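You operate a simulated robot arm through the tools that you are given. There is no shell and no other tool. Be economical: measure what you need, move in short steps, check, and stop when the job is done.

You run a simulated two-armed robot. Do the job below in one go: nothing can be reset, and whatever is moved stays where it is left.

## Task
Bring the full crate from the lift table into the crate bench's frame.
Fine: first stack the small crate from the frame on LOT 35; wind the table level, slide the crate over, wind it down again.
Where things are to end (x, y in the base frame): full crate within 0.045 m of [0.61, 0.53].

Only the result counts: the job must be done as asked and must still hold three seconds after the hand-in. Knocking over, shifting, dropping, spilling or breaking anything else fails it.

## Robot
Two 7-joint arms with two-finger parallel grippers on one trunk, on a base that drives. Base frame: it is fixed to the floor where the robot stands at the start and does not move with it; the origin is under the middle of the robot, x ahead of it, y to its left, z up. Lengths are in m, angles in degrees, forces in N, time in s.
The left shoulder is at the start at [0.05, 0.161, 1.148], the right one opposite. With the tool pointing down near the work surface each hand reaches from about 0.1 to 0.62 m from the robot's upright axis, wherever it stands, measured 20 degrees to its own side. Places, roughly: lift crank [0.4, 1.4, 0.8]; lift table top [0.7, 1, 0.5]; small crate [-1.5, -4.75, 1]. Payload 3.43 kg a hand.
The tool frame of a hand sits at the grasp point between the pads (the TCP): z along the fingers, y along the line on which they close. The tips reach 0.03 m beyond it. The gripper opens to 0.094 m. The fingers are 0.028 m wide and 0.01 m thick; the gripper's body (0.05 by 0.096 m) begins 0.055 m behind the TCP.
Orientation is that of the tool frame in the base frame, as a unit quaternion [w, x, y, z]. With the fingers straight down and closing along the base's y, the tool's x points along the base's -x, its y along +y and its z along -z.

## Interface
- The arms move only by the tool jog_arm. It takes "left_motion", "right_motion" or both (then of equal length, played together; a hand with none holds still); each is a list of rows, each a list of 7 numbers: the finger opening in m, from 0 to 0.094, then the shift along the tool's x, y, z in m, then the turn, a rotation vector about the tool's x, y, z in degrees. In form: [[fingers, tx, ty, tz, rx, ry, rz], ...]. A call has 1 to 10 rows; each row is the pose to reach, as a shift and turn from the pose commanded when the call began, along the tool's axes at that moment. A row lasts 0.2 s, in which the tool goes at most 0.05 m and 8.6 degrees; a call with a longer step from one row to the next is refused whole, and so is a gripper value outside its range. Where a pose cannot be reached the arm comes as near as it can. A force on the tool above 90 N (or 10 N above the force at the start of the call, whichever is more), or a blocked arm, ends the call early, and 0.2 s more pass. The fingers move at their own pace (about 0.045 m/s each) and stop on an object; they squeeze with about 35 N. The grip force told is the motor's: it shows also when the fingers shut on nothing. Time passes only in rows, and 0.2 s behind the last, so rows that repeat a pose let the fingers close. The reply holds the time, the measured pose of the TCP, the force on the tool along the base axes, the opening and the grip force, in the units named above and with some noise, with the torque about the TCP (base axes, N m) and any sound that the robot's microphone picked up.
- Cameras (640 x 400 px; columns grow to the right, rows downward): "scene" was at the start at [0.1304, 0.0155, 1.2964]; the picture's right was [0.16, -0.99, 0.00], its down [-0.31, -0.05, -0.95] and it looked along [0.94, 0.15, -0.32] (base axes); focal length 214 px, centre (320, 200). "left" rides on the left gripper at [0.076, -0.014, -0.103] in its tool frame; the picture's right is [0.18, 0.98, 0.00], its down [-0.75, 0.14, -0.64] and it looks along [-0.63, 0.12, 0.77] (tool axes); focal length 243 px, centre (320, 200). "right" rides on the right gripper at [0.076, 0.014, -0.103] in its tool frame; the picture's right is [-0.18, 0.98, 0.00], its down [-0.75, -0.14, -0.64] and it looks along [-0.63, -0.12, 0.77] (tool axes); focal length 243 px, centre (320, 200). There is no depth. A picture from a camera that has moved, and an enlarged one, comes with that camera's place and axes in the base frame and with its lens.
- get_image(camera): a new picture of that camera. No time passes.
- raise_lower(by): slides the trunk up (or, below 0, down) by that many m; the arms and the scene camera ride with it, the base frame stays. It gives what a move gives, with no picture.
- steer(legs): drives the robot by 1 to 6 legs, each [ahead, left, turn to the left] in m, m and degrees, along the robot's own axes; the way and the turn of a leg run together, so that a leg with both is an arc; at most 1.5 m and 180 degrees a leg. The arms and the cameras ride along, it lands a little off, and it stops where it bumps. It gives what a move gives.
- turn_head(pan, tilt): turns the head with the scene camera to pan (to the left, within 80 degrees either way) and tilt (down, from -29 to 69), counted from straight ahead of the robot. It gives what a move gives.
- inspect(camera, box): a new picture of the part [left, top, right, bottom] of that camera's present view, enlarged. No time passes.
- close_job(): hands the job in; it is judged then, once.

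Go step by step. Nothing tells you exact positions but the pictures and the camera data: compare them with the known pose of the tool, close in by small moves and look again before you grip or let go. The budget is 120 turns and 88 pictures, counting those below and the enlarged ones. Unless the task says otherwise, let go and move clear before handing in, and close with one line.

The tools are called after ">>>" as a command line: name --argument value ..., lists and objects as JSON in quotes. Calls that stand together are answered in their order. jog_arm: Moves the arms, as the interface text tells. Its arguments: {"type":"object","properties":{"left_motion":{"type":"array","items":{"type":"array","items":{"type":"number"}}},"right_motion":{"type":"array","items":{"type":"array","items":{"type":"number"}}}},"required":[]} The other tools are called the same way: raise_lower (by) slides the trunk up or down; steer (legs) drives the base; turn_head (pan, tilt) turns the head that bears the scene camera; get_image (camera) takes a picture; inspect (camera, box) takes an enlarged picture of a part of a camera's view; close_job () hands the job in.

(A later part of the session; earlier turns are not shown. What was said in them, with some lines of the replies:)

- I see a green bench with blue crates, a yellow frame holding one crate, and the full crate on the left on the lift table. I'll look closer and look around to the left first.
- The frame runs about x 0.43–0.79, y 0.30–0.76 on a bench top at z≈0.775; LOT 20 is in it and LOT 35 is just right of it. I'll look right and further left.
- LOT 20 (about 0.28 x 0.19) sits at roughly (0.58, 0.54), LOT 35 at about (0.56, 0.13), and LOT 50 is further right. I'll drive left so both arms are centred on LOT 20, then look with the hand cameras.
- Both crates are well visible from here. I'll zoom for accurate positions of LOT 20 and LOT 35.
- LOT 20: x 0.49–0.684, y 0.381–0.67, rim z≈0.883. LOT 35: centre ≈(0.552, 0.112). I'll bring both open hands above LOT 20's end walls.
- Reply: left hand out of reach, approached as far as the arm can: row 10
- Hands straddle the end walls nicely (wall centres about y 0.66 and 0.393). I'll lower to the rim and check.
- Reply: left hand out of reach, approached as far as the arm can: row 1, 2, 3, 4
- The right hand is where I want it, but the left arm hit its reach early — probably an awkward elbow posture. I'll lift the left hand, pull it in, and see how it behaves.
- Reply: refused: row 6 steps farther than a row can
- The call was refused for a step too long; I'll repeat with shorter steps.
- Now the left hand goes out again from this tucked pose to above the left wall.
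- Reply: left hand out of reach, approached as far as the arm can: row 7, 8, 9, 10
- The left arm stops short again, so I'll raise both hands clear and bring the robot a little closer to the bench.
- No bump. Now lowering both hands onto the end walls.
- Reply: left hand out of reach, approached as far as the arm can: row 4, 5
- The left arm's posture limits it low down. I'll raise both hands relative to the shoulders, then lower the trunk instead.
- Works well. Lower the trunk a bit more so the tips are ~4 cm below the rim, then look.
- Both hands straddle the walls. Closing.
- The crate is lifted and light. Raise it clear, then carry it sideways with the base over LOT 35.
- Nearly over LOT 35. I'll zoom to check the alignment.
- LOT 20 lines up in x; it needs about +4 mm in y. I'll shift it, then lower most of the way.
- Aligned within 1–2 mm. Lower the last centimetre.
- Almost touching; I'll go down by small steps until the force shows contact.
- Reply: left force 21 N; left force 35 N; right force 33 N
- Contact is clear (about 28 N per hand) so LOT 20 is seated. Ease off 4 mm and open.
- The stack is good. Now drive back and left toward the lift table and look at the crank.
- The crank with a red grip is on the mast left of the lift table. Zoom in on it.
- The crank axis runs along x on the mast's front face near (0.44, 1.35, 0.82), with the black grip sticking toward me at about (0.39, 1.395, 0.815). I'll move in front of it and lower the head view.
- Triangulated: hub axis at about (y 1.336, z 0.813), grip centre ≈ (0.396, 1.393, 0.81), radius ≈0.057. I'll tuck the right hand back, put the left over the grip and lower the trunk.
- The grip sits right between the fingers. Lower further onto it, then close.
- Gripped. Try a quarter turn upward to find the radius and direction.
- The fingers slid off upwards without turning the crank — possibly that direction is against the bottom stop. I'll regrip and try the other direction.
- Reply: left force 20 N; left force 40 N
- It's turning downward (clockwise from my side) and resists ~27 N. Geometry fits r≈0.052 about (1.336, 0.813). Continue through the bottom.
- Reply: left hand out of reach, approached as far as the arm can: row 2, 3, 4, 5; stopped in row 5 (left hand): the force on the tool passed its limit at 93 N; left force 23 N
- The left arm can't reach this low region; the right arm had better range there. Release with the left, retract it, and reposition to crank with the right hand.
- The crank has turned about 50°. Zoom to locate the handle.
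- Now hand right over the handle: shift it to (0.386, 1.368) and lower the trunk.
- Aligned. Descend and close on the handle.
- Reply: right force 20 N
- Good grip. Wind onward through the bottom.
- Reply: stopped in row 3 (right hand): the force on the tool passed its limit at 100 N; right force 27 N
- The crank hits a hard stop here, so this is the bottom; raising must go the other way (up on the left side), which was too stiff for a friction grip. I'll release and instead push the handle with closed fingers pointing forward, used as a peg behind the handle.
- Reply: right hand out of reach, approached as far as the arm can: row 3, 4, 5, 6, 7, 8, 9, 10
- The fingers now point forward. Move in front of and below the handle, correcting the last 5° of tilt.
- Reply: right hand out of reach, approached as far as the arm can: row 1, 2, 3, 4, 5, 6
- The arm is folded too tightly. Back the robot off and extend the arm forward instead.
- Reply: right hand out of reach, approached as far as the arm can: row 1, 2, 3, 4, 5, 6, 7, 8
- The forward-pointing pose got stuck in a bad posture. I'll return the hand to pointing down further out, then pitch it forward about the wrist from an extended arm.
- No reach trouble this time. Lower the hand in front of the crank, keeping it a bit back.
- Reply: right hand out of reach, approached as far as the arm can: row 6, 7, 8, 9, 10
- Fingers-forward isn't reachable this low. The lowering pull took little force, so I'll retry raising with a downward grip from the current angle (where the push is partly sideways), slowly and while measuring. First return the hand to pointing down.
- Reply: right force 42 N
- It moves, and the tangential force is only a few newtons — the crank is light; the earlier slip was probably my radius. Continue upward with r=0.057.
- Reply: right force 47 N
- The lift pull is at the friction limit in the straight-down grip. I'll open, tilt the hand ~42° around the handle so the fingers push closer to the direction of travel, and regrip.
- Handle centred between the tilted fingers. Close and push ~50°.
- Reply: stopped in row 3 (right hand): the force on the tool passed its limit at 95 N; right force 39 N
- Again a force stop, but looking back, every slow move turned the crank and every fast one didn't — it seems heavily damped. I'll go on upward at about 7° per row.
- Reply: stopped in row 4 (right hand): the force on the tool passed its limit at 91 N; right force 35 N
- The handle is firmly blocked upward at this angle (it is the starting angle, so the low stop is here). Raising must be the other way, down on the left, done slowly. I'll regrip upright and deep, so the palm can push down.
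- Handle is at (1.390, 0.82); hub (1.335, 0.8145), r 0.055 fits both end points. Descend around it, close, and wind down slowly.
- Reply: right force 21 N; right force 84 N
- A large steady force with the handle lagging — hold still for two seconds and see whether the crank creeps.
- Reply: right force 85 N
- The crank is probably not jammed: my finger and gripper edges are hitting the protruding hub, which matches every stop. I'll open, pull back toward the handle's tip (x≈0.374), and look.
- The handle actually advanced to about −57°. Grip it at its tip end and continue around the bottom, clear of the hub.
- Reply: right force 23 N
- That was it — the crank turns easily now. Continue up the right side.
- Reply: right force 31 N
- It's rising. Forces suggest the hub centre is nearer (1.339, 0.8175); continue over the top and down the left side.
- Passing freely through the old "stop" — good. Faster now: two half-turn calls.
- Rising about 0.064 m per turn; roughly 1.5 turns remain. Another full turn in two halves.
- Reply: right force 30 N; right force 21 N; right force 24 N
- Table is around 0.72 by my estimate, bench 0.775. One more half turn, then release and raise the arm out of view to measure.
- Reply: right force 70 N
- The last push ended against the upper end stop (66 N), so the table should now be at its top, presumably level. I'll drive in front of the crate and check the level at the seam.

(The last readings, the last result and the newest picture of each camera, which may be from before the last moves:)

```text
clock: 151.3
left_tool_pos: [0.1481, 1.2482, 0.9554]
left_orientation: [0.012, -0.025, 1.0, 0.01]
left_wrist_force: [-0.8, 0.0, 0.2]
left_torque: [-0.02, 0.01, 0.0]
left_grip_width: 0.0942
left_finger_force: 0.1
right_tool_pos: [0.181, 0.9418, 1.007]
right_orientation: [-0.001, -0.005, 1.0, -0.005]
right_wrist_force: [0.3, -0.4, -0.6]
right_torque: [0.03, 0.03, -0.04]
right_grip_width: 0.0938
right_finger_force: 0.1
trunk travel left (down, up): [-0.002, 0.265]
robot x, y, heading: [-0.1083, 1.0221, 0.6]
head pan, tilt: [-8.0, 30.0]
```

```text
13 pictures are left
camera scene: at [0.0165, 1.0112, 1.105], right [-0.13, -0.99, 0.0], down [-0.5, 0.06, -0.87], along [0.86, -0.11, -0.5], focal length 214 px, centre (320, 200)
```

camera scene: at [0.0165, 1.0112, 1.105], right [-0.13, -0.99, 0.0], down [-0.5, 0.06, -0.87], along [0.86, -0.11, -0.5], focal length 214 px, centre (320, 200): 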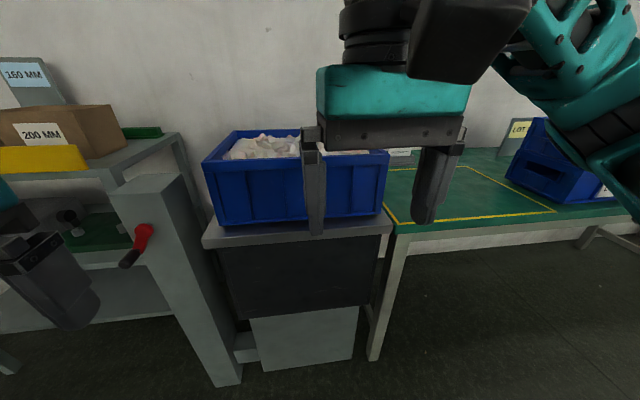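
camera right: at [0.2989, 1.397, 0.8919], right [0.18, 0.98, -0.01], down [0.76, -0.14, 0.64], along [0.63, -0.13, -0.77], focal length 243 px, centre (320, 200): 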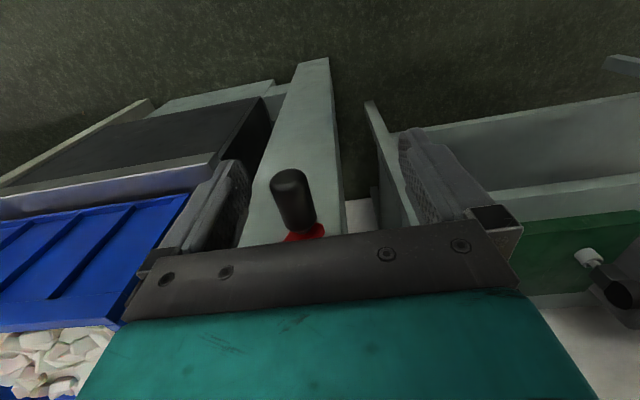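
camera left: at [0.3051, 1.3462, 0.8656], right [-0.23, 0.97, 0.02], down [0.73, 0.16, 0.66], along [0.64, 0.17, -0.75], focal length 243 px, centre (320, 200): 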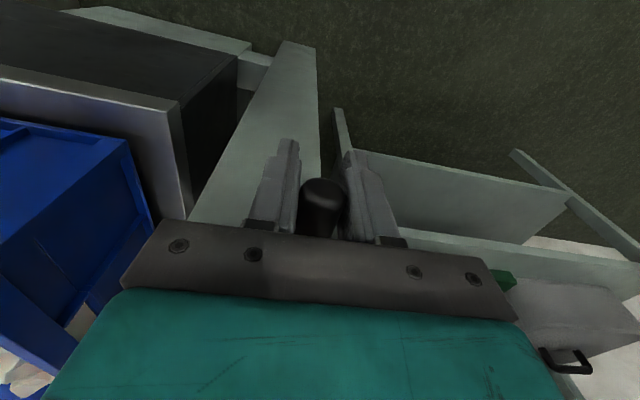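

>>> inspect --camera "scene" --box '[200, 125, 440, 275]'

```text
2.67 times, centred on (320, 200) of scene
camera zoom: at [0.0165, 1.0112, 1.105], right [-0.13, -0.99, 0.0], down [-0.5, 0.06, -0.87], along [0.86, -0.11, -0.5], focal length 572 px, centre (320, 200)
```

zoom: 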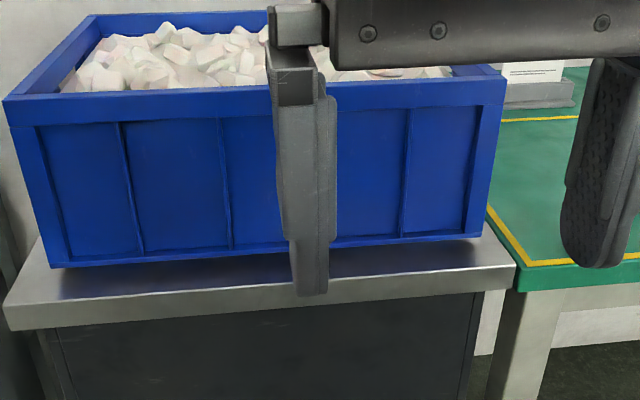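

>>> inspect --camera "scene" --box '[370, 195, 418, 240]'

```text
8.89 times, centred on (394, 218) of scene
camera zoom: at [0.0165, 1.0112, 1.105], right [-0.13, -0.99, 0.0], down [-0.5, 0.06, -0.87], along [0.86, -0.11, -0.5], focal length 1906 px, centre (-338, 44)
```

zoom: 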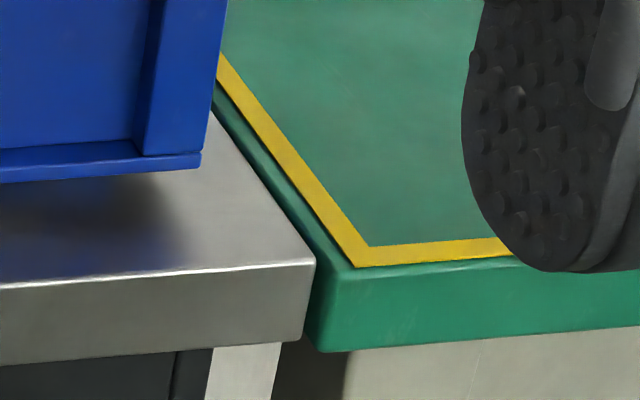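

Table and bench are level within a few millimetres with a ~6 mm gap. The full crate spans y 0.787–1.207, front x≈0.486, rim z≈0.94. I'll push its left wall with the left hand's closed fingers; first raise the trunk and drive in.

>>> raise_lower --by 0.08

>>> steer --legs '[[0, 0.06, 0], [0.26, 0, 0]]'

>>> jog_arm --left_motion '[[0.05, 0, 0, -0.03, 1.3, 1.4, 3], [0.02, -0.03, -0.01, -0.05, 1.3, 1.4, 3], [0, -0.07, -0.02, -0.05, 1.3, 1.4, 3], [0, -0.11, -0.03, -0.05, 1.3, 1.4, 3], [0, -0.15, -0.04, -0.05, 1.3, 1.4, 3], [0, -0.19, -0.05, -0.05, 1.3, 1.4, 3]]'

>>> turn_head --pan 20 --tilt 45

>>> get_image --camera "scene"

```text
clock: 152.5
left_tool_pos: [0.1486, 1.2466, 1.0358]
left_orientation: [0.011, -0.026, 1.0, 0.011]
left_wrist_force: [-0.1, 0.3, -0.6]
left_torque: [0.0, -0.01, 0.01]
left_grip_width: 0.0939
left_finger_force: 0.0
right_tool_pos: [0.1806, 0.9408, 1.0873]
right_orientation: [-0.002, -0.004, 1.0, -0.005]
right_wrist_force: [0.7, -0.6, 0.5]
right_torque: [0.03, -0.02, -0.01]
right_grip_width: 0.0941
right_finger_force: 0.0
trunk travel left (down, up): [-0.082, 0.185]
robot x, y, heading: [-0.112, 1.0212, 0.6]
head pan, tilt: [-8.0, 30.0]
```

```text
clock: 155.2
left_tool_pos: [0.3893, 1.311, 1.0353]
left_orientation: [0.011, -0.024, 1.0, 0.01]
left_wrist_force: [0.5, 1.1, 0.5]
left_torque: [0.0, 0.03, 0.01]
left_grip_width: 0.094
left_finger_force: 0.1
right_tool_pos: [0.4202, 1.0035, 1.0875]
right_orientation: [-0.002, -0.002, 1.0, -0.005]
right_wrist_force: [1.0, -0.3, -0.2]
right_torque: [-0.01, 0.05, 0.04]
right_grip_width: 0.0939
right_finger_force: 0.1
trunk travel left (down, up): [-0.082, 0.185]
robot x, y, heading: [0.1272, 1.0843, 0.2]
head pan, tilt: [-8.0, 30.0]
stopped in leg 2: the robot was blocked; the commanded pose is now the measured one
```

```text
clock: 156.6
left_tool_pos: [0.5796, 1.2675, 1.0883]
left_orientation: [-0.001, 0.002, 1.0, -0.001]
left_wrist_force: [0.3, -0.1, -0.8]
left_torque: [-0.02, 0.02, -0.01]
left_grip_width: 0.0
left_finger_force: 23.7
right_tool_pos: [0.421, 1.0032, 1.0861]
right_orientation: [-0.003, -0.002, 1.0, -0.005]
right_wrist_force: [0.0, -0.2, 0.2]
right_torque: [-0.02, 0.0, -0.01]
right_grip_width: 0.0939
right_finger_force: 0.0
trunk travel left (down, up): [-0.082, 0.185]
robot x, y, heading: [0.1278, 1.0818, 0.2]
head pan, tilt: [-8.0, 30.0]
```

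```text
clock: 157.5
left_tool_pos: [0.5779, 1.2682, 1.0885]
left_orientation: [-0.002, 0.004, 1.0, -0.001]
left_wrist_force: [0.7, -0.3, -0.1]
left_torque: [0.0, 0.02, 0.01]
left_grip_width: 0.0
left_finger_force: 32.7
right_tool_pos: [0.4209, 1.003, 1.0874]
right_orientation: [-0.002, -0.002, 1.0, -0.005]
right_wrist_force: [-0.4, -0.4, 0.1]
right_torque: [0.02, 0.01, -0.03]
right_grip_width: 0.0942
right_finger_force: 0.1
trunk travel left (down, up): [-0.082, 0.185]
robot x, y, heading: [0.1255, 1.0873, 0.4]
head pan, tilt: [20.0, 45.0]
```

```text
10 pictures are left
camera scene: at [0.2425, 1.1146, 1.1624], right [0.35, -0.94, 0.0], down [-0.66, -0.25, -0.71], along [0.66, 0.25, -0.71], focal length 214 px, centre (320, 200)
```

scene: 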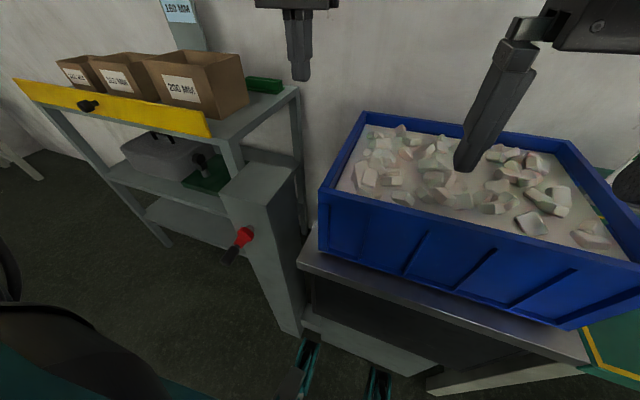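

Crate rim: x 0.47–0.775, left wall y≈1.201, so its centre is about (0.622, 0.993). Lower the closed left fingers behind the left wall at x≈0.622.

>>> jog_arm --left_motion '[[0, -0.022, -0.022, 0, 0, 0, 0], [0, -0.044, -0.043, 0.01, 0, 0, 0], [0, -0.044, -0.043, 0.05, 0, 0, 0], [0, -0.044, -0.043, 0.09, 0, 0, 0], [0, -0.044, -0.043, 0.13, 0, 0, 0], [0, -0.044, -0.043, 0.165, 0, 0, 0], [0, -0.044, -0.043, 0.188, 0, 0, 0]]'

>>> get_image --camera "scene"

```text
clock: 159.1
left_tool_pos: [0.6062, 1.244, 0.906]
left_orientation: [-0.002, 0.003, 1.0, -0.002]
left_wrist_force: [0.6, -0.5, 0.6]
left_torque: [0.0, 0.03, 0.01]
left_grip_width: 0.0
left_finger_force: 33.0
left hand out of reach, approached as far as the arm can: row 1, 2, 3, 4, 5, 6, 7
right_tool_pos: [0.4196, 1.0034, 1.0856]
right_orientation: [-0.004, -0.002, 1.0, -0.005]
right_wrist_force: [-0.8, -0.7, 0.3]
right_torque: [-0.03, 0.0, 0.0]
right_grip_width: 0.0938
right_finger_force: 0.0
trunk travel left (down, up): [-0.082, 0.185]
robot x, y, heading: [0.1261, 1.0797, 0.3]
head pan, tilt: [20.0, 45.0]
```

```text
9 pictures are left
camera scene: at [0.2426, 1.1147, 1.1624], right [0.35, -0.94, 0.0], down [-0.66, -0.25, -0.71], along [0.66, 0.25, -0.71], focal length 214 px, centre (320, 200)
```

scene: 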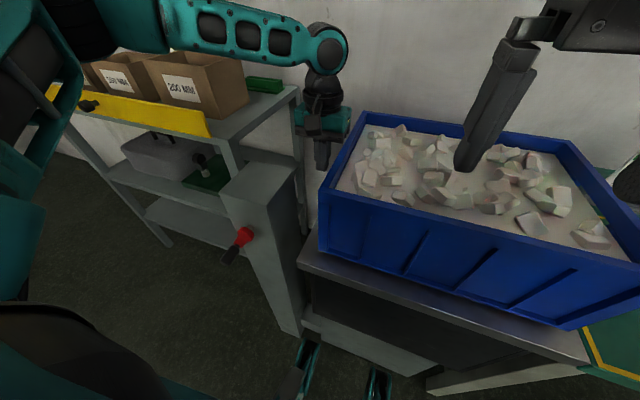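

The fingers are behind the wall (3 cm gap) near the crate's centreline. Drive right to push, in stages.

>>> steer --legs '[[-0.003, -0.2, 0]]'

>>> get_image --camera "scene"

```text
clock: 161.5
left_tool_pos: [0.6042, 1.0408, 0.9044]
left_orientation: [-0.002, 0.001, 1.0, -0.002]
left_wrist_force: [0.0, 7.2, -0.8]
left_torque: [0.0, 0.0, 0.05]
left_grip_width: 0.0
left_finger_force: 33.1
right_tool_pos: [0.4198, 0.8022, 1.0866]
right_orientation: [-0.002, -0.003, 1.0, -0.005]
right_wrist_force: [0.5, -0.1, -0.3]
right_torque: [-0.01, 0.01, -0.03]
right_grip_width: 0.0941
right_finger_force: 0.1
trunk travel left (down, up): [-0.082, 0.185]
robot x, y, heading: [0.1283, 0.8819, 0.9]
head pan, tilt: [20.0, 45.0]
```

```text
8 pictures are left
camera scene: at [0.2414, 0.9117, 1.1623], right [0.35, -0.94, 0.0], down [-0.66, -0.25, -0.71], along [0.66, 0.25, -0.71], focal length 214 px, centre (320, 200)
```

scene: 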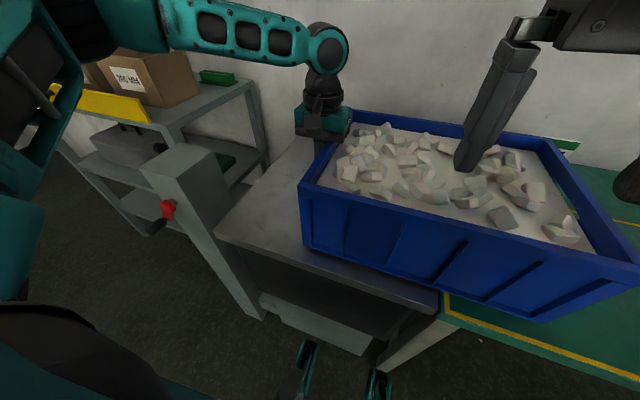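

It slides easily across the seam (7 N). Continue by 0.28 m.

>>> steer --legs '[[0, -0.28, -0.6]]'

>>> get_image --camera "scene"

```text
clock: 164.6
left_tool_pos: [0.6094, 0.7533, 0.9056]
left_orientation: [-0.001, 0.012, 1.0, -0.003]
left_wrist_force: [1.2, 7.3, 0.8]
left_torque: [0.01, -0.03, -0.05]
left_grip_width: 0.0
left_finger_force: 32.7
right_tool_pos: [0.4176, 0.5173, 1.0863]
right_orientation: [-0.003, 0.005, 1.0, -0.005]
right_wrist_force: [-0.7, -0.3, -0.4]
right_torque: [0.03, -0.01, -0.02]
right_grip_width: 0.0939
right_finger_force: 0.0
trunk travel left (down, up): [-0.082, 0.185]
robot x, y, heading: [0.1266, 0.6067, -0.7]
head pan, tilt: [20.0, 45.0]
```

```text
7 pictures are left
camera scene: at [0.2426, 0.6319, 1.1624], right [0.33, -0.94, 0.0], down [-0.67, -0.24, -0.71], along [0.67, 0.24, -0.71], focal length 214 px, centre (320, 200)
```

scene: 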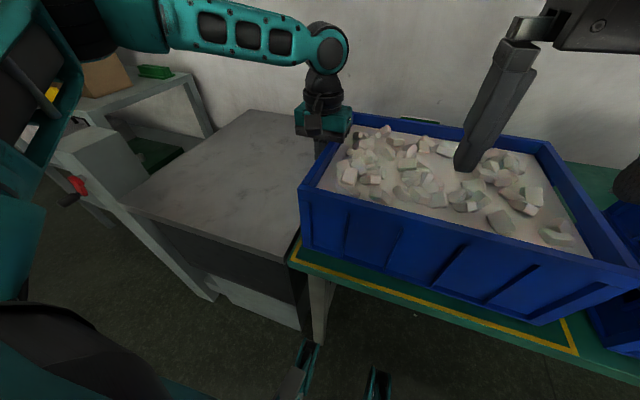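

Crate is now at about (0.612, 0.54), nearly square. A final 12 mm nudge, then back the hand off and lift it.

>>> steer --legs '[[0, -0.013, 0.4]]'

>>> jog_arm --left_motion '[[0, 0, 0.02, 0, 0, 0, 0], [0, 0, 0.03, -0.03, 0, 0, 0], [0, 0, 0.03, -0.07, 0, 0, 0], [0, 0, 0.03, -0.11, 0, 0, 0], [0, 0.03, 0.03, -0.14, 0, 0, 0], [0, 0.07, 0.03, -0.15, 0, 0, 0], [0, 0.11, 0.03, -0.15, 0, 0, 0], [0, 0.15, 0.03, -0.15, 0, 0, 0], [0, 0.19, 0.03, -0.15, 0, 0, 0], [0, 0.22, 0.03, -0.15, 0, 0, 0]]'

>>> steer --legs '[[-0.19, 0, 0], [0, 0.94, 0]]'

>>> turn_head --pan -45 --tilt 25

>>> get_image --camera "scene"

```text
clock: 165.4
left_tool_pos: [0.6066, 0.7423, 0.9048]
left_orientation: [-0.001, 0.008, 1.0, -0.002]
left_wrist_force: [0.8, 2.9, -0.3]
left_torque: [-0.02, 0.01, -0.07]
left_grip_width: 0.0
left_finger_force: 32.7
right_tool_pos: [0.4181, 0.5064, 1.0877]
right_orientation: [-0.002, 0.003, 1.0, -0.005]
right_wrist_force: [0.6, -1.1, 0.6]
right_torque: [-0.03, 0.0, -0.01]
right_grip_width: 0.0941
right_finger_force: 0.0
trunk travel left (down, up): [-0.082, 0.185]
robot x, y, heading: [0.1297, 0.5944, -0.3]
head pan, tilt: [20.0, 45.0]
```

```text
clock: 167.6
left_tool_pos: [0.3863, 0.7797, 1.0561]
left_orientation: [-0.001, 0.008, 1.0, -0.003]
left_wrist_force: [-0.8, 0.4, 0.1]
left_torque: [-0.01, -0.04, 0.0]
left_grip_width: 0.0001
left_finger_force: 32.5
right_tool_pos: [0.4183, 0.5062, 1.0862]
right_orientation: [-0.002, 0.002, 1.0, -0.006]
right_wrist_force: [0.1, 0.5, -1.1]
right_torque: [-0.01, 0.01, -0.01]
right_grip_width: 0.0939
right_finger_force: 0.1
trunk travel left (down, up): [-0.082, 0.185]
robot x, y, heading: [0.1283, 0.5903, 0.0]
head pan, tilt: [20.0, 45.0]
```

```text
clock: 177.1
left_tool_pos: [0.2064, 1.6983, 1.0549]
left_orientation: [0.0, 0.011, 1.0, -0.003]
left_wrist_force: [-0.9, -0.4, -0.7]
left_torque: [0.03, 0.0, -0.02]
left_grip_width: 0.0
left_finger_force: 33.2
right_tool_pos: [0.237, 1.4251, 1.087]
right_orientation: [-0.003, 0.006, 1.0, -0.006]
right_wrist_force: [0.7, 0.3, -0.3]
right_torque: [-0.01, 0.01, 0.01]
right_grip_width: 0.0941
right_finger_force: 0.1
trunk travel left (down, up): [-0.082, 0.185]
robot x, y, heading: [-0.0517, 1.5121, -0.3]
head pan, tilt: [20.0, 45.0]
```

```text
clock: 178.5
left_tool_pos: [0.2063, 1.6984, 1.0548]
left_orientation: [-0.001, 0.011, 1.0, -0.003]
left_wrist_force: [0.3, 0.3, 0.4]
left_torque: [0.0, -0.05, 0.02]
left_grip_width: 0.0
left_finger_force: 32.6
right_tool_pos: [0.2377, 1.4242, 1.087]
right_orientation: [-0.003, 0.007, 1.0, -0.005]
right_wrist_force: [0.2, -0.2, -0.5]
right_torque: [-0.01, -0.01, 0.03]
right_grip_width: 0.0942
right_finger_force: 0.1
trunk travel left (down, up): [-0.082, 0.185]
robot x, y, heading: [-0.0536, 1.5109, -0.6]
head pan, tilt: [-45.0, 25.0]
```

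```text
6 pictures are left
camera scene: at [0.0492, 1.4458, 1.1929], right [-0.71, -0.7, 0.0], down [-0.3, 0.3, -0.91], along [0.64, -0.65, -0.42], focal length 214 px, centre (320, 200)
```

scene: 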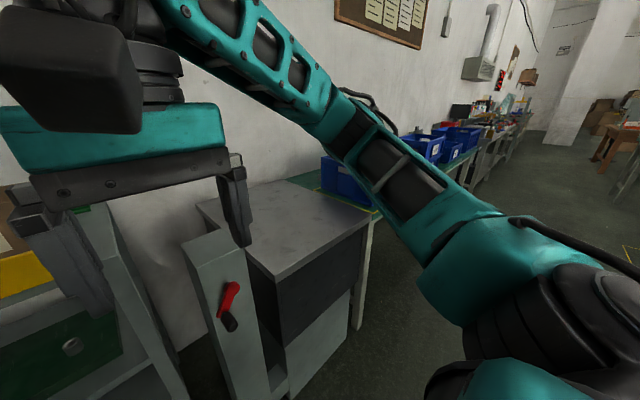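

The table is empty. Return the right hand above the crank handle (expected near (1.362, 0.77)) and check with its camera.

>>> raise_lower --by -0.08

>>> jog_arm --right_motion '[[0.094, -0.034, -0.015, 0.02, -0.6, -0.3, -0.8], [0.094, -0.068, -0.031, 0.04, -0.6, -0.3, -0.8], [0.094, -0.102, -0.046, 0.06, -0.6, -0.3, -0.8], [0.094, -0.136, -0.062, 0.09, -0.6, -0.3, -0.8], [0.094, -0.136, -0.062, 0.13, -0.6, -0.3, -0.8], [0.094, -0.136, -0.062, 0.13, -0.6, -0.3, -0.8]]'

>>> get_image --camera "right"

```text
clock: 179.7
left_tool_pos: [0.2059, 1.699, 0.9758]
left_orientation: [-0.001, 0.012, 1.0, -0.003]
left_wrist_force: [-0.1, -0.4, 0.7]
left_torque: [0.0, 0.03, 0.0]
left_grip_width: 0.0003
left_finger_force: 33.3
right_tool_pos: [0.2369, 1.4234, 1.0065]
right_orientation: [-0.001, 0.005, 1.0, -0.005]
right_wrist_force: [0.2, 0.6, 0.3]
right_torque: [0.03, 0.01, 0.03]
right_grip_width: 0.094
right_finger_force: 0.0
trunk travel left (down, up): [-0.002, 0.265]
robot x, y, heading: [-0.0522, 1.5097, -0.4]
head pan, tilt: [-45.0, 25.0]
```

```text
clock: 181.1
left_tool_pos: [0.2058, 1.6975, 0.9746]
left_orientation: [0.0, 0.011, 1.0, -0.003]
left_wrist_force: [-0.7, 0.6, 0.5]
left_torque: [-0.04, 0.01, -0.02]
left_grip_width: 0.0
left_finger_force: 32.8
right_tool_pos: [0.3713, 1.3565, 0.8782]
right_orientation: [0.0, -0.001, 1.0, 0.0]
right_wrist_force: [0.7, 0.2, 0.3]
right_torque: [-0.05, 0.01, 0.0]
right_grip_width: 0.0939
right_finger_force: 0.0
trunk travel left (down, up): [-0.002, 0.265]
robot x, y, heading: [-0.0544, 1.5104, -0.6]
head pan, tilt: [-45.0, 25.0]
```

```text
5 pictures are left
camera right: at [0.2953, 1.371, 0.981], right [0.18, 0.98, 0.0], down [0.75, -0.14, 0.64], along [0.63, -0.12, -0.77], focal length 243 px, centre (320, 200)
```

right: 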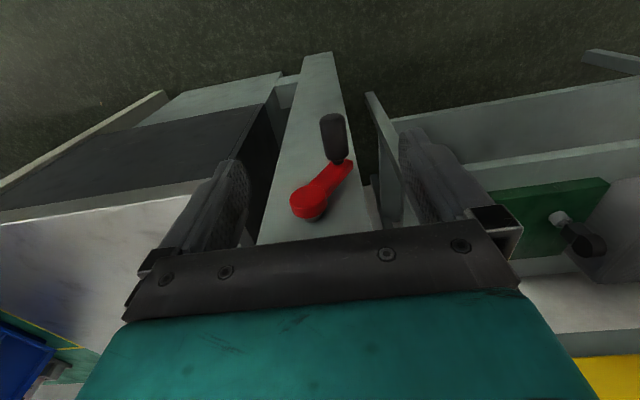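

Handle at ≈(1.366, 0.773), θ≈−60°. Grip it and start winding back the other way.

>>> jog_arm --right_motion '[[0.094, -0.002, 0.0095, 0.05, 0, 0, 0], [0.094, -0.002, 0.0095, 0.09, 0, 0, 0], [0.094, -0.002, 0.0095, 0.106, 0, 0, 0], [0.06, -0.002, 0.0095, 0.106, 0, 0, 0], [0.03, -0.002, 0.0095, 0.106, 0, 0, 0], [0, -0.002, 0.0095, 0.106, 0, 0, 0], [0, -0.002, 0.0095, 0.106, 0, 0, 0], [0, -0.002, 0.0095, 0.106, 0, 0, 0], [0, -0.002, 0.0095, 0.106, 0, 0, 0]]'

>>> jog_arm --right_motion '[[0, 0, 0.0129, -0.0104, 0, 0, 0], [0, 0, 0.0219, -0.0243, 0, 0, 0], [0, 0, 0.0262, -0.0404, 0, 0, 0], [0, 0, 0.0253, -0.0569, 0, 0, 0], [0, 0, 0.0194, -0.0724, 0, 0, 0], [0, 0, 0.009, -0.0853, 0, 0, 0], [0, 0, -0.0049, -0.0943, 0, 0, 0], [0, 0, -0.021, -0.0986, 0, 0, 0], [0, 0, -0.0375, -0.0977, 0, 0, 0], [0, 0, -0.053, -0.0918, 0, 0, 0]]'

```text
refused: row 1 steps farther than a row can; nothing moved
```

```text
clock: 183.2
left_tool_pos: [0.205, 1.6974, 0.976]
left_orientation: [-0.001, 0.012, 1.0, -0.003]
left_wrist_force: [-0.4, -0.9, 0.2]
left_torque: [0.0, -0.02, 0.05]
left_grip_width: 0.0001
left_finger_force: 32.9
right_tool_pos: [0.3721, 1.3071, 0.9685]
right_orientation: [0.0, -0.002, 1.0, 0.0]
right_wrist_force: [0.0, -0.1, 0.4]
right_torque: [0.02, -0.01, -0.01]
right_grip_width: 0.0001
right_finger_force: 33.3
trunk travel left (down, up): [-0.002, 0.265]
robot x, y, heading: [-0.0562, 1.5112, -0.2]
head pan, tilt: [-45.0, 25.0]
```

The grip call was refused, so the circle ran harmlessly in the air. Return above the handle, descend and grip.

>>> jog_arm --right_motion '[[0.05, 0, 0.03, 0, 0, 0, 0], [0.094, 0, 0.059, 0.01, 0, 0, 0], [0.094, -0.001, 0.059, 0.05, 0, 0, 0], [0.094, -0.001, 0.059, 0.09, 0, 0, 0], [0.094, -0.001, 0.059, 0.13, 0, 0, 0], [0.094, -0.001, 0.059, 0.165, 0, 0, 0], [0.094, -0.001, 0.059, 0.1965, 0, 0, 0], [0.06, -0.001, 0.059, 0.1965, 0, 0, 0]]'

>>> jog_arm --right_motion '[[0.03, 0, 0, 0, 0, 0, 0], [0, 0, 0, 0, 0, 0, 0], [0, 0, 0, 0, 0, 0, 0], [0, 0, 0, 0, 0, 0, 0], [0, 0, 0, 0, 0, 0, 0]]'

```text
clock: 185.1
left_tool_pos: [0.2054, 1.6981, 0.9754]
left_orientation: [-0.001, 0.011, 1.0, -0.003]
left_wrist_force: [-0.7, -0.9, -0.6]
left_torque: [-0.01, -0.01, 0.01]
left_grip_width: 0.0002
left_finger_force: 33.6
right_tool_pos: [0.3728, 1.3642, 0.7718]
right_orientation: [0.0, -0.001, 1.0, 0.0]
right_wrist_force: [0.5, -0.7, 0.4]
right_torque: [-0.01, -0.02, 0.04]
right_grip_width: 0.0599
right_finger_force: 0.1
trunk travel left (down, up): [-0.002, 0.265]
robot x, y, heading: [-0.0548, 1.5099, -0.3]
head pan, tilt: [-45.0, 25.0]
```

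```text
clock: 186.2
left_tool_pos: [0.2051, 1.6995, 0.9747]
left_orientation: [-0.001, 0.011, 1.0, -0.003]
left_wrist_force: [0.2, 0.0, -0.4]
left_torque: [0.02, -0.03, 0.0]
left_grip_width: 0.0
left_finger_force: 33.3
right_tool_pos: [0.3742, 1.3654, 0.7722]
right_orientation: [0.001, -0.003, 1.0, 0.001]
right_wrist_force: [0.9, 10.6, -1.9]
right_torque: [-0.04, -0.58, 0.21]
right_grip_width: 0.0265
right_finger_force: 45.6
trunk travel left (down, up): [-0.002, 0.265]
robot x, y, heading: [-0.0528, 1.5133, -0.3]
head pan, tilt: [-45.0, 25.0]
```

Gripped. Half-turn in the lowering direction.

>>> jog_arm --right_motion '[[0, 0, 0.0129, -0.0104, 0, 0, 0], [0, 0, 0.0219, -0.0243, 0, 0, 0], [0, 0, 0.0262, -0.0404, 0, 0, 0], [0, 0, 0.0253, -0.0569, 0, 0, 0], [0, 0, 0.0194, -0.0724, 0, 0, 0], [0, 0, 0.009, -0.0853, 0, 0, 0], [0, 0, -0.0049, -0.0943, 0, 0, 0], [0, 0, -0.021, -0.0986, 0, 0, 0], [0, 0, -0.0375, -0.0977, 0, 0, 0], [0, 0, -0.053, -0.0918, 0, 0, 0]]'

```text
clock: 188.4
left_tool_pos: [0.2055, 1.6984, 0.9749]
left_orientation: [-0.002, 0.011, 1.0, -0.003]
left_wrist_force: [-0.2, 0.3, 0.5]
left_torque: [-0.01, -0.02, 0.01]
left_grip_width: 0.0
left_finger_force: 32.7
right_tool_pos: [0.3735, 1.313, 0.8662]
right_orientation: [0.002, -0.001, 1.0, 0.0]
right_wrist_force: [7.8, 2.9, 9.7]
right_torque: [0.01, 0.3, 0.27]
right_grip_width: 0.0264
right_finger_force: 45.2
trunk travel left (down, up): [-0.002, 0.265]
robot x, y, heading: [-0.0541, 1.5084, -0.3]
head pan, tilt: [-45.0, 25.0]
```

Forces are small. Run one and a half turns more.

>>> jog_arm --right_motion '[[0, 0, -0.0129, 0.0104, 0, 0, 0], [0, 0, -0.0219, 0.0243, 0, 0, 0], [0, 0, -0.0262, 0.0404, 0, 0, 0], [0, 0, -0.0253, 0.0569, 0, 0, 0], [0, 0, -0.0194, 0.0724, 0, 0, 0], [0, 0, -0.009, 0.0853, 0, 0, 0], [0, 0, 0.0049, 0.0943, 0, 0, 0], [0, 0, 0.021, 0.0986, 0, 0, 0], [0, 0, 0.0375, 0.0977, 0, 0, 0], [0, 0, 0.053, 0.0918, 0, 0, 0]]'

>>> jog_arm --right_motion '[[0, 0, 0.0129, -0.0104, 0, 0, 0], [0, 0, 0.0219, -0.0243, 0, 0, 0], [0, 0, 0.0262, -0.0404, 0, 0, 0], [0, 0, 0.0253, -0.0569, 0, 0, 0], [0, 0, 0.0194, -0.0724, 0, 0, 0], [0, 0, 0.009, -0.0853, 0, 0, 0], [0, 0, -0.0049, -0.0943, 0, 0, 0], [0, 0, -0.021, -0.0986, 0, 0, 0], [0, 0, -0.0375, -0.0977, 0, 0, 0], [0, 0, -0.053, -0.0918, 0, 0, 0]]'

>>> jog_arm --right_motion '[[0, 0, -0.0129, 0.0104, 0, 0, 0], [0, 0, -0.0219, 0.0243, 0, 0, 0], [0, 0, -0.0262, 0.0404, 0, 0, 0], [0, 0, -0.0253, 0.0569, 0, 0, 0], [0, 0, -0.0194, 0.0724, 0, 0, 0], [0, 0, -0.009, 0.0853, 0, 0, 0], [0, 0, 0.0049, 0.0943, 0, 0, 0], [0, 0, 0.021, 0.0986, 0, 0, 0], [0, 0, 0.0375, 0.0977, 0, 0, 0], [0, 0, 0.053, 0.0918, 0, 0, 0]]'

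```text
clock: 190.7
left_tool_pos: [0.2052, 1.6981, 0.9756]
left_orientation: [-0.001, 0.012, 1.0, -0.001]
left_wrist_force: [0.4, 0.6, 0.0]
left_torque: [0.01, 0.0, -0.03]
left_grip_width: 0.0
left_finger_force: 32.6
right_tool_pos: [0.3746, 1.3643, 0.7717]
right_orientation: [0.002, 0.0, 1.0, 0.0]
right_wrist_force: [6.2, -19.2, 15.4]
right_torque: [0.02, 0.83, -0.02]
right_grip_width: 0.0264
right_finger_force: 45.1
trunk travel left (down, up): [-0.002, 0.265]
robot x, y, heading: [-0.0524, 1.5126, -0.2]
head pan, tilt: [-45.0, 25.0]
```

```text
clock: 192.8
left_tool_pos: [0.2036, 1.6983, 0.9765]
left_orientation: [0.0, 0.012, 1.0, -0.004]
left_wrist_force: [0.0, 0.3, -0.5]
left_torque: [-0.01, 0.02, -0.01]
left_grip_width: 0.0002
left_finger_force: 33.1
right_tool_pos: [0.3735, 1.3101, 0.866]
right_orientation: [0.004, 0.0, 1.0, 0.0]
right_wrist_force: [1.8, -3.6, 20.5]
right_torque: [-0.01, -0.44, 0.28]
right_grip_width: 0.0264
right_finger_force: 44.9
trunk travel left (down, up): [-0.002, 0.265]
robot x, y, heading: [-0.0562, 1.5108, -0.4]
head pan, tilt: [-45.0, 25.0]
```

```text
clock: 195.1
left_tool_pos: [0.2065, 1.6978, 0.9748]
left_orientation: [-0.001, 0.011, 1.0, -0.001]
left_wrist_force: [0.0, -0.5, -0.5]
left_torque: [-0.01, -0.02, 0.0]
left_grip_width: 0.0002
left_finger_force: 33.1
right_tool_pos: [0.3726, 1.3633, 0.7724]
right_orientation: [0.002, 0.0, 1.0, 0.0]
right_wrist_force: [15.6, -16.7, 12.8]
right_torque: [0.01, 0.61, 0.0]
right_grip_width: 0.0268
right_finger_force: 44.8
trunk travel left (down, up): [-0.002, 0.265]
robot x, y, heading: [-0.0535, 1.5117, -0.8]
head pan, tilt: [-45.0, 25.0]
```

Two turns done; third turn, then creep to the low stop.

>>> jog_arm --right_motion '[[0, 0, 0.0129, -0.0104, 0, 0, 0], [0, 0, 0.0219, -0.0243, 0, 0, 0], [0, 0, 0.0262, -0.0404, 0, 0, 0], [0, 0, 0.0253, -0.0569, 0, 0, 0], [0, 0, 0.0194, -0.0724, 0, 0, 0], [0, 0, 0.009, -0.0853, 0, 0, 0], [0, 0, -0.0049, -0.0943, 0, 0, 0], [0, 0, -0.021, -0.0986, 0, 0, 0], [0, 0, -0.0375, -0.0977, 0, 0, 0], [0, 0, -0.053, -0.0918, 0, 0, 0]]'

>>> jog_arm --right_motion '[[0, 0, -0.0129, 0.0104, 0, 0, 0], [0, 0, -0.0219, 0.0243, 0, 0, 0], [0, 0, -0.0262, 0.0404, 0, 0, 0], [0, 0, -0.0253, 0.0569, 0, 0, 0], [0, 0, -0.0194, 0.0724, 0, 0, 0], [0, 0, -0.009, 0.0853, 0, 0, 0], [0, 0, 0.0049, 0.0943, 0, 0, 0], [0, 0, 0.021, 0.0986, 0, 0, 0], [0, 0, 0.0375, 0.0977, 0, 0, 0], [0, 0, 0.053, 0.0918, 0, 0, 0]]'

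>>> jog_arm --right_motion '[[0, 0, 0.007, -0.005, 0, 0, 0], [0, 0, 0.0129, -0.0104, 0, 0, 0], [0, 0, 0.018, -0.017, 0, 0, 0], [0, 0, 0.0219, -0.0243, 0, 0, 0], [0, 0, 0.0248, -0.0325, 0, 0, 0], [0, 0, 0.0262, -0.0404, 0, 0, 0], [0, 0, 0.0264, -0.046, 0, 0, 0]]'

```text
clock: 197.2
left_tool_pos: [0.2054, 1.6991, 0.9757]
left_orientation: [0.0, 0.012, 1.0, -0.002]
left_wrist_force: [0.7, 0.0, 0.5]
left_torque: [0.03, 0.0, 0.0]
left_grip_width: 0.0002
left_finger_force: 32.7
right_tool_pos: [0.3728, 1.3138, 0.8676]
right_orientation: [0.005, -0.001, 1.0, 0.002]
right_wrist_force: [5.1, -1.9, 20.1]
right_torque: [0.03, 0.48, 0.27]
right_grip_width: 0.0268
right_finger_force: 45.5
trunk travel left (down, up): [-0.002, 0.265]
robot x, y, heading: [-0.0558, 1.5106, -0.5]
head pan, tilt: [-45.0, 25.0]
```

```text
clock: 199.4
left_tool_pos: [0.2073, 1.6994, 0.9757]
left_orientation: [-0.002, 0.01, 1.0, -0.002]
left_wrist_force: [0.3, 0.2, 0.2]
left_torque: [-0.03, 0.01, -0.05]
left_grip_width: 0.0001
left_finger_force: 33.5
right_tool_pos: [0.3732, 1.3675, 0.7743]
right_orientation: [-0.002, -0.004, 1.0, 0.002]
right_wrist_force: [4.4, 3.9, -14.5]
right_torque: [-0.01, 1.29, 0.14]
right_grip_width: 0.0264
right_finger_force: 45.7
trunk travel left (down, up): [-0.002, 0.265]
robot x, y, heading: [-0.0487, 1.514, -0.3]
head pan, tilt: [-45.0, 25.0]
```

```text
clock: 201.1
left_tool_pos: [0.2062, 1.6966, 0.9762]
left_orientation: [-0.001, 0.012, 1.0, -0.002]
left_wrist_force: [0.3, 0.6, -1.2]
left_torque: [0.01, 0.0, -0.02]
left_grip_width: 0.0
left_finger_force: 32.9
right_tool_pos: [0.3729, 1.3922, 0.819]
right_orientation: [0.0, -0.001, 1.0, -0.001]
right_wrist_force: [-7.0, -14.5, -9.2]
right_torque: [0.04, -0.7, -0.35]
right_grip_width: 0.0268
right_finger_force: 44.4
trunk travel left (down, up): [-0.002, 0.265]
robot x, y, heading: [-0.0536, 1.5076, -0.1]
head pan, tilt: [-45.0, 25.0]
```

The handle is back at its starting angle. Creep a little further to see whether this is the low stop.

>>> jog_arm --right_motion '[[0, 0, 0, -0.005, 0, 0, 0], [0, 0, -0.001, -0.009, 0, 0, 0], [0, 0, -0.002, -0.013, 0, 0, 0]]'

>>> get_image --camera "scene"

```text
clock: 201.8
left_tool_pos: [0.2075, 1.6978, 0.9751]
left_orientation: [-0.003, 0.011, 1.0, -0.003]
left_wrist_force: [0.9, -0.4, 0.7]
left_torque: [-0.03, 0.01, 0.02]
left_grip_width: 0.0
left_finger_force: 33.3
right_tool_pos: [0.3725, 1.3899, 0.8272]
right_orientation: [-0.005, -0.002, 1.0, 0.0]
right_wrist_force: [3.8, 1.8, -36.7]
right_torque: [0.0, 0.43, 0.04]
right_grip_width: 0.0266
right_finger_force: 44.7
trunk travel left (down, up): [-0.002, 0.265]
robot x, y, heading: [-0.0509, 1.5104, -0.4]
head pan, tilt: [-45.0, 25.0]
```

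```text
4 pictures are left
camera scene: at [0.0518, 1.4455, 1.1123], right [-0.71, -0.7, 0.0], down [-0.3, 0.3, -0.91], along [0.64, -0.64, -0.42], focal length 214 px, centre (320, 200)
```

scene: 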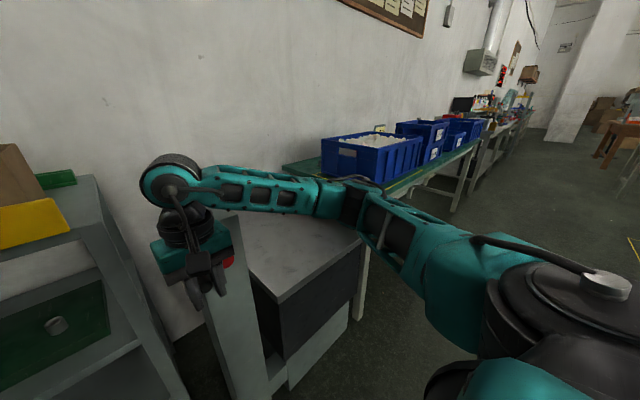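

Firm resistance (37 N) at the same angle as at the start: the table is fully down. Release, lift clear, back off, and check the result.

>>> jog_arm --right_motion '[[0.05, 0, 0, 0.005, 0, 0, 0], [0.094, 0, 0, 0.005, 0, 0, 0], [0.094, 0, 0, 0.005, 0, 0, 0], [0.094, 0, 0, -0.04, 0, 0, 0], [0.094, 0.02, 0, -0.08, 0, 0, 0], [0.094, 0.05, 0.01, -0.11, 0, 0, 0], [0.094, 0.08, 0.02, -0.14, 0, 0, 0], [0.094, 0.11, 0.03, -0.17, 0, 0, 0]]'

>>> steer --legs '[[-0.15, 0, 0], [0, -0.9, 0]]'

>>> raise_lower --by 0.2

>>> turn_head --pan -5 --tilt 40

>>> get_image --camera "scene"

```text
clock: 203.7
left_tool_pos: [0.2062, 1.6985, 0.9748]
left_orientation: [0.0, 0.011, 1.0, -0.002]
left_wrist_force: [0.2, 0.1, 0.1]
left_torque: [0.01, -0.01, 0.01]
left_grip_width: 0.0001
left_finger_force: 32.5
right_tool_pos: [0.2624, 1.4199, 1.0001]
right_orientation: [0.0, -0.001, 1.0, 0.0]
right_wrist_force: [0.1, 1.8, 0.5]
right_torque: [0.02, 0.0, -0.01]
right_grip_width: 0.0938
right_finger_force: 0.0
trunk travel left (down, up): [-0.002, 0.265]
robot x, y, heading: [-0.0554, 1.511, -0.5]
head pan, tilt: [-45.0, 25.0]
```

```text
clock: 213.1
left_tool_pos: [0.0523, 0.7707, 0.9738]
left_orientation: [0.0, 0.01, 1.0, -0.003]
left_wrist_force: [0.6, 0.0, 0.1]
left_torque: [-0.02, 0.0, 0.01]
left_grip_width: 0.0001
left_finger_force: 33.5
right_tool_pos: [0.1083, 0.4931, 0.9992]
right_orientation: [0.001, -0.002, 1.0, 0.001]
right_wrist_force: [-0.5, 1.0, 0.5]
right_torque: [0.0, 0.0, 0.03]
right_grip_width: 0.0943
right_finger_force: 0.1
trunk travel left (down, up): [-0.002, 0.265]
robot x, y, heading: [-0.2119, 0.5821, -0.3]
head pan, tilt: [-45.0, 25.0]
```

```text
clock: 215.3
left_tool_pos: [0.0518, 0.7722, 1.1746]
left_orientation: [0.0, 0.01, 1.0, -0.002]
left_wrist_force: [-0.1, -0.2, -0.7]
left_torque: [-0.01, 0.02, -0.01]
left_grip_width: 0.0001
left_finger_force: 32.4
right_tool_pos: [0.1084, 0.4935, 1.2002]
right_orientation: [-0.001, -0.001, 1.0, 0.0]
right_wrist_force: [-0.1, 0.7, 0.2]
right_torque: [-0.01, -0.02, 0.01]
right_grip_width: 0.094
right_finger_force: 0.3
trunk travel left (down, up): [-0.202, 0.065]
robot x, y, heading: [-0.2079, 0.5817, -0.8]
head pan, tilt: [-45.0, 25.0]
```

```text
clock: 216.3
left_tool_pos: [0.051, 0.7721, 1.1755]
left_orientation: [-0.001, 0.01, 1.0, -0.003]
left_wrist_force: [0.0, -0.1, 0.2]
left_torque: [0.0, -0.02, 0.01]
left_grip_width: 0.0002
left_finger_force: 32.5
right_tool_pos: [0.1093, 0.494, 1.1992]
right_orientation: [0.001, -0.002, 1.0, 0.0]
right_wrist_force: [0.7, 0.0, 0.1]
right_torque: [-0.05, 0.01, -0.01]
right_grip_width: 0.094
right_finger_force: 0.0
trunk travel left (down, up): [-0.202, 0.065]
robot x, y, heading: [-0.2039, 0.5834, -0.3]
head pan, tilt: [-5.0, 40.0]
```

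```text
3 pictures are left
camera scene: at [-0.0847, 0.576, 1.2896], right [-0.09, -1.0, 0.0], down [-0.64, 0.06, -0.77], along [0.76, -0.07, -0.64], focal length 214 px, centre (320, 200)
```

scene: 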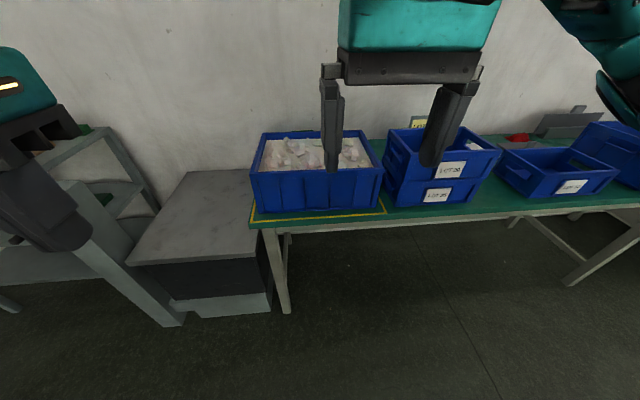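

>>> inspect --camera "scene" --box '[230, 100, 510, 275]'

```text
2.29 times, centred on (370, 188) of scene
camera zoom: at [-0.0847, 0.576, 1.2896], right [-0.09, -1.0, 0.0], down [-0.64, 0.06, -0.77], along [0.76, -0.07, -0.64], focal length 490 px, centre (206, 229)
```

zoom: 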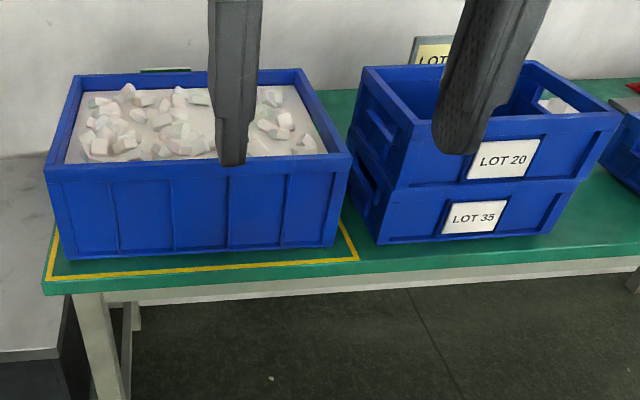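

The full crate sits in the frame at about (0.62, 0.535). LOT 20 is stacked squarely on LOT 35, the lift table is down, and both hands are clear.

>>> close_job

```text
The job is handed in.
```

The job is handed in: the full crate is in the bench's frame at about (0.62, 0.535), inside the 0.045 m tolerance. The small crate (LOT 20) is stacked on LOT 35, the lift table is wound back down, and both hands are clear.
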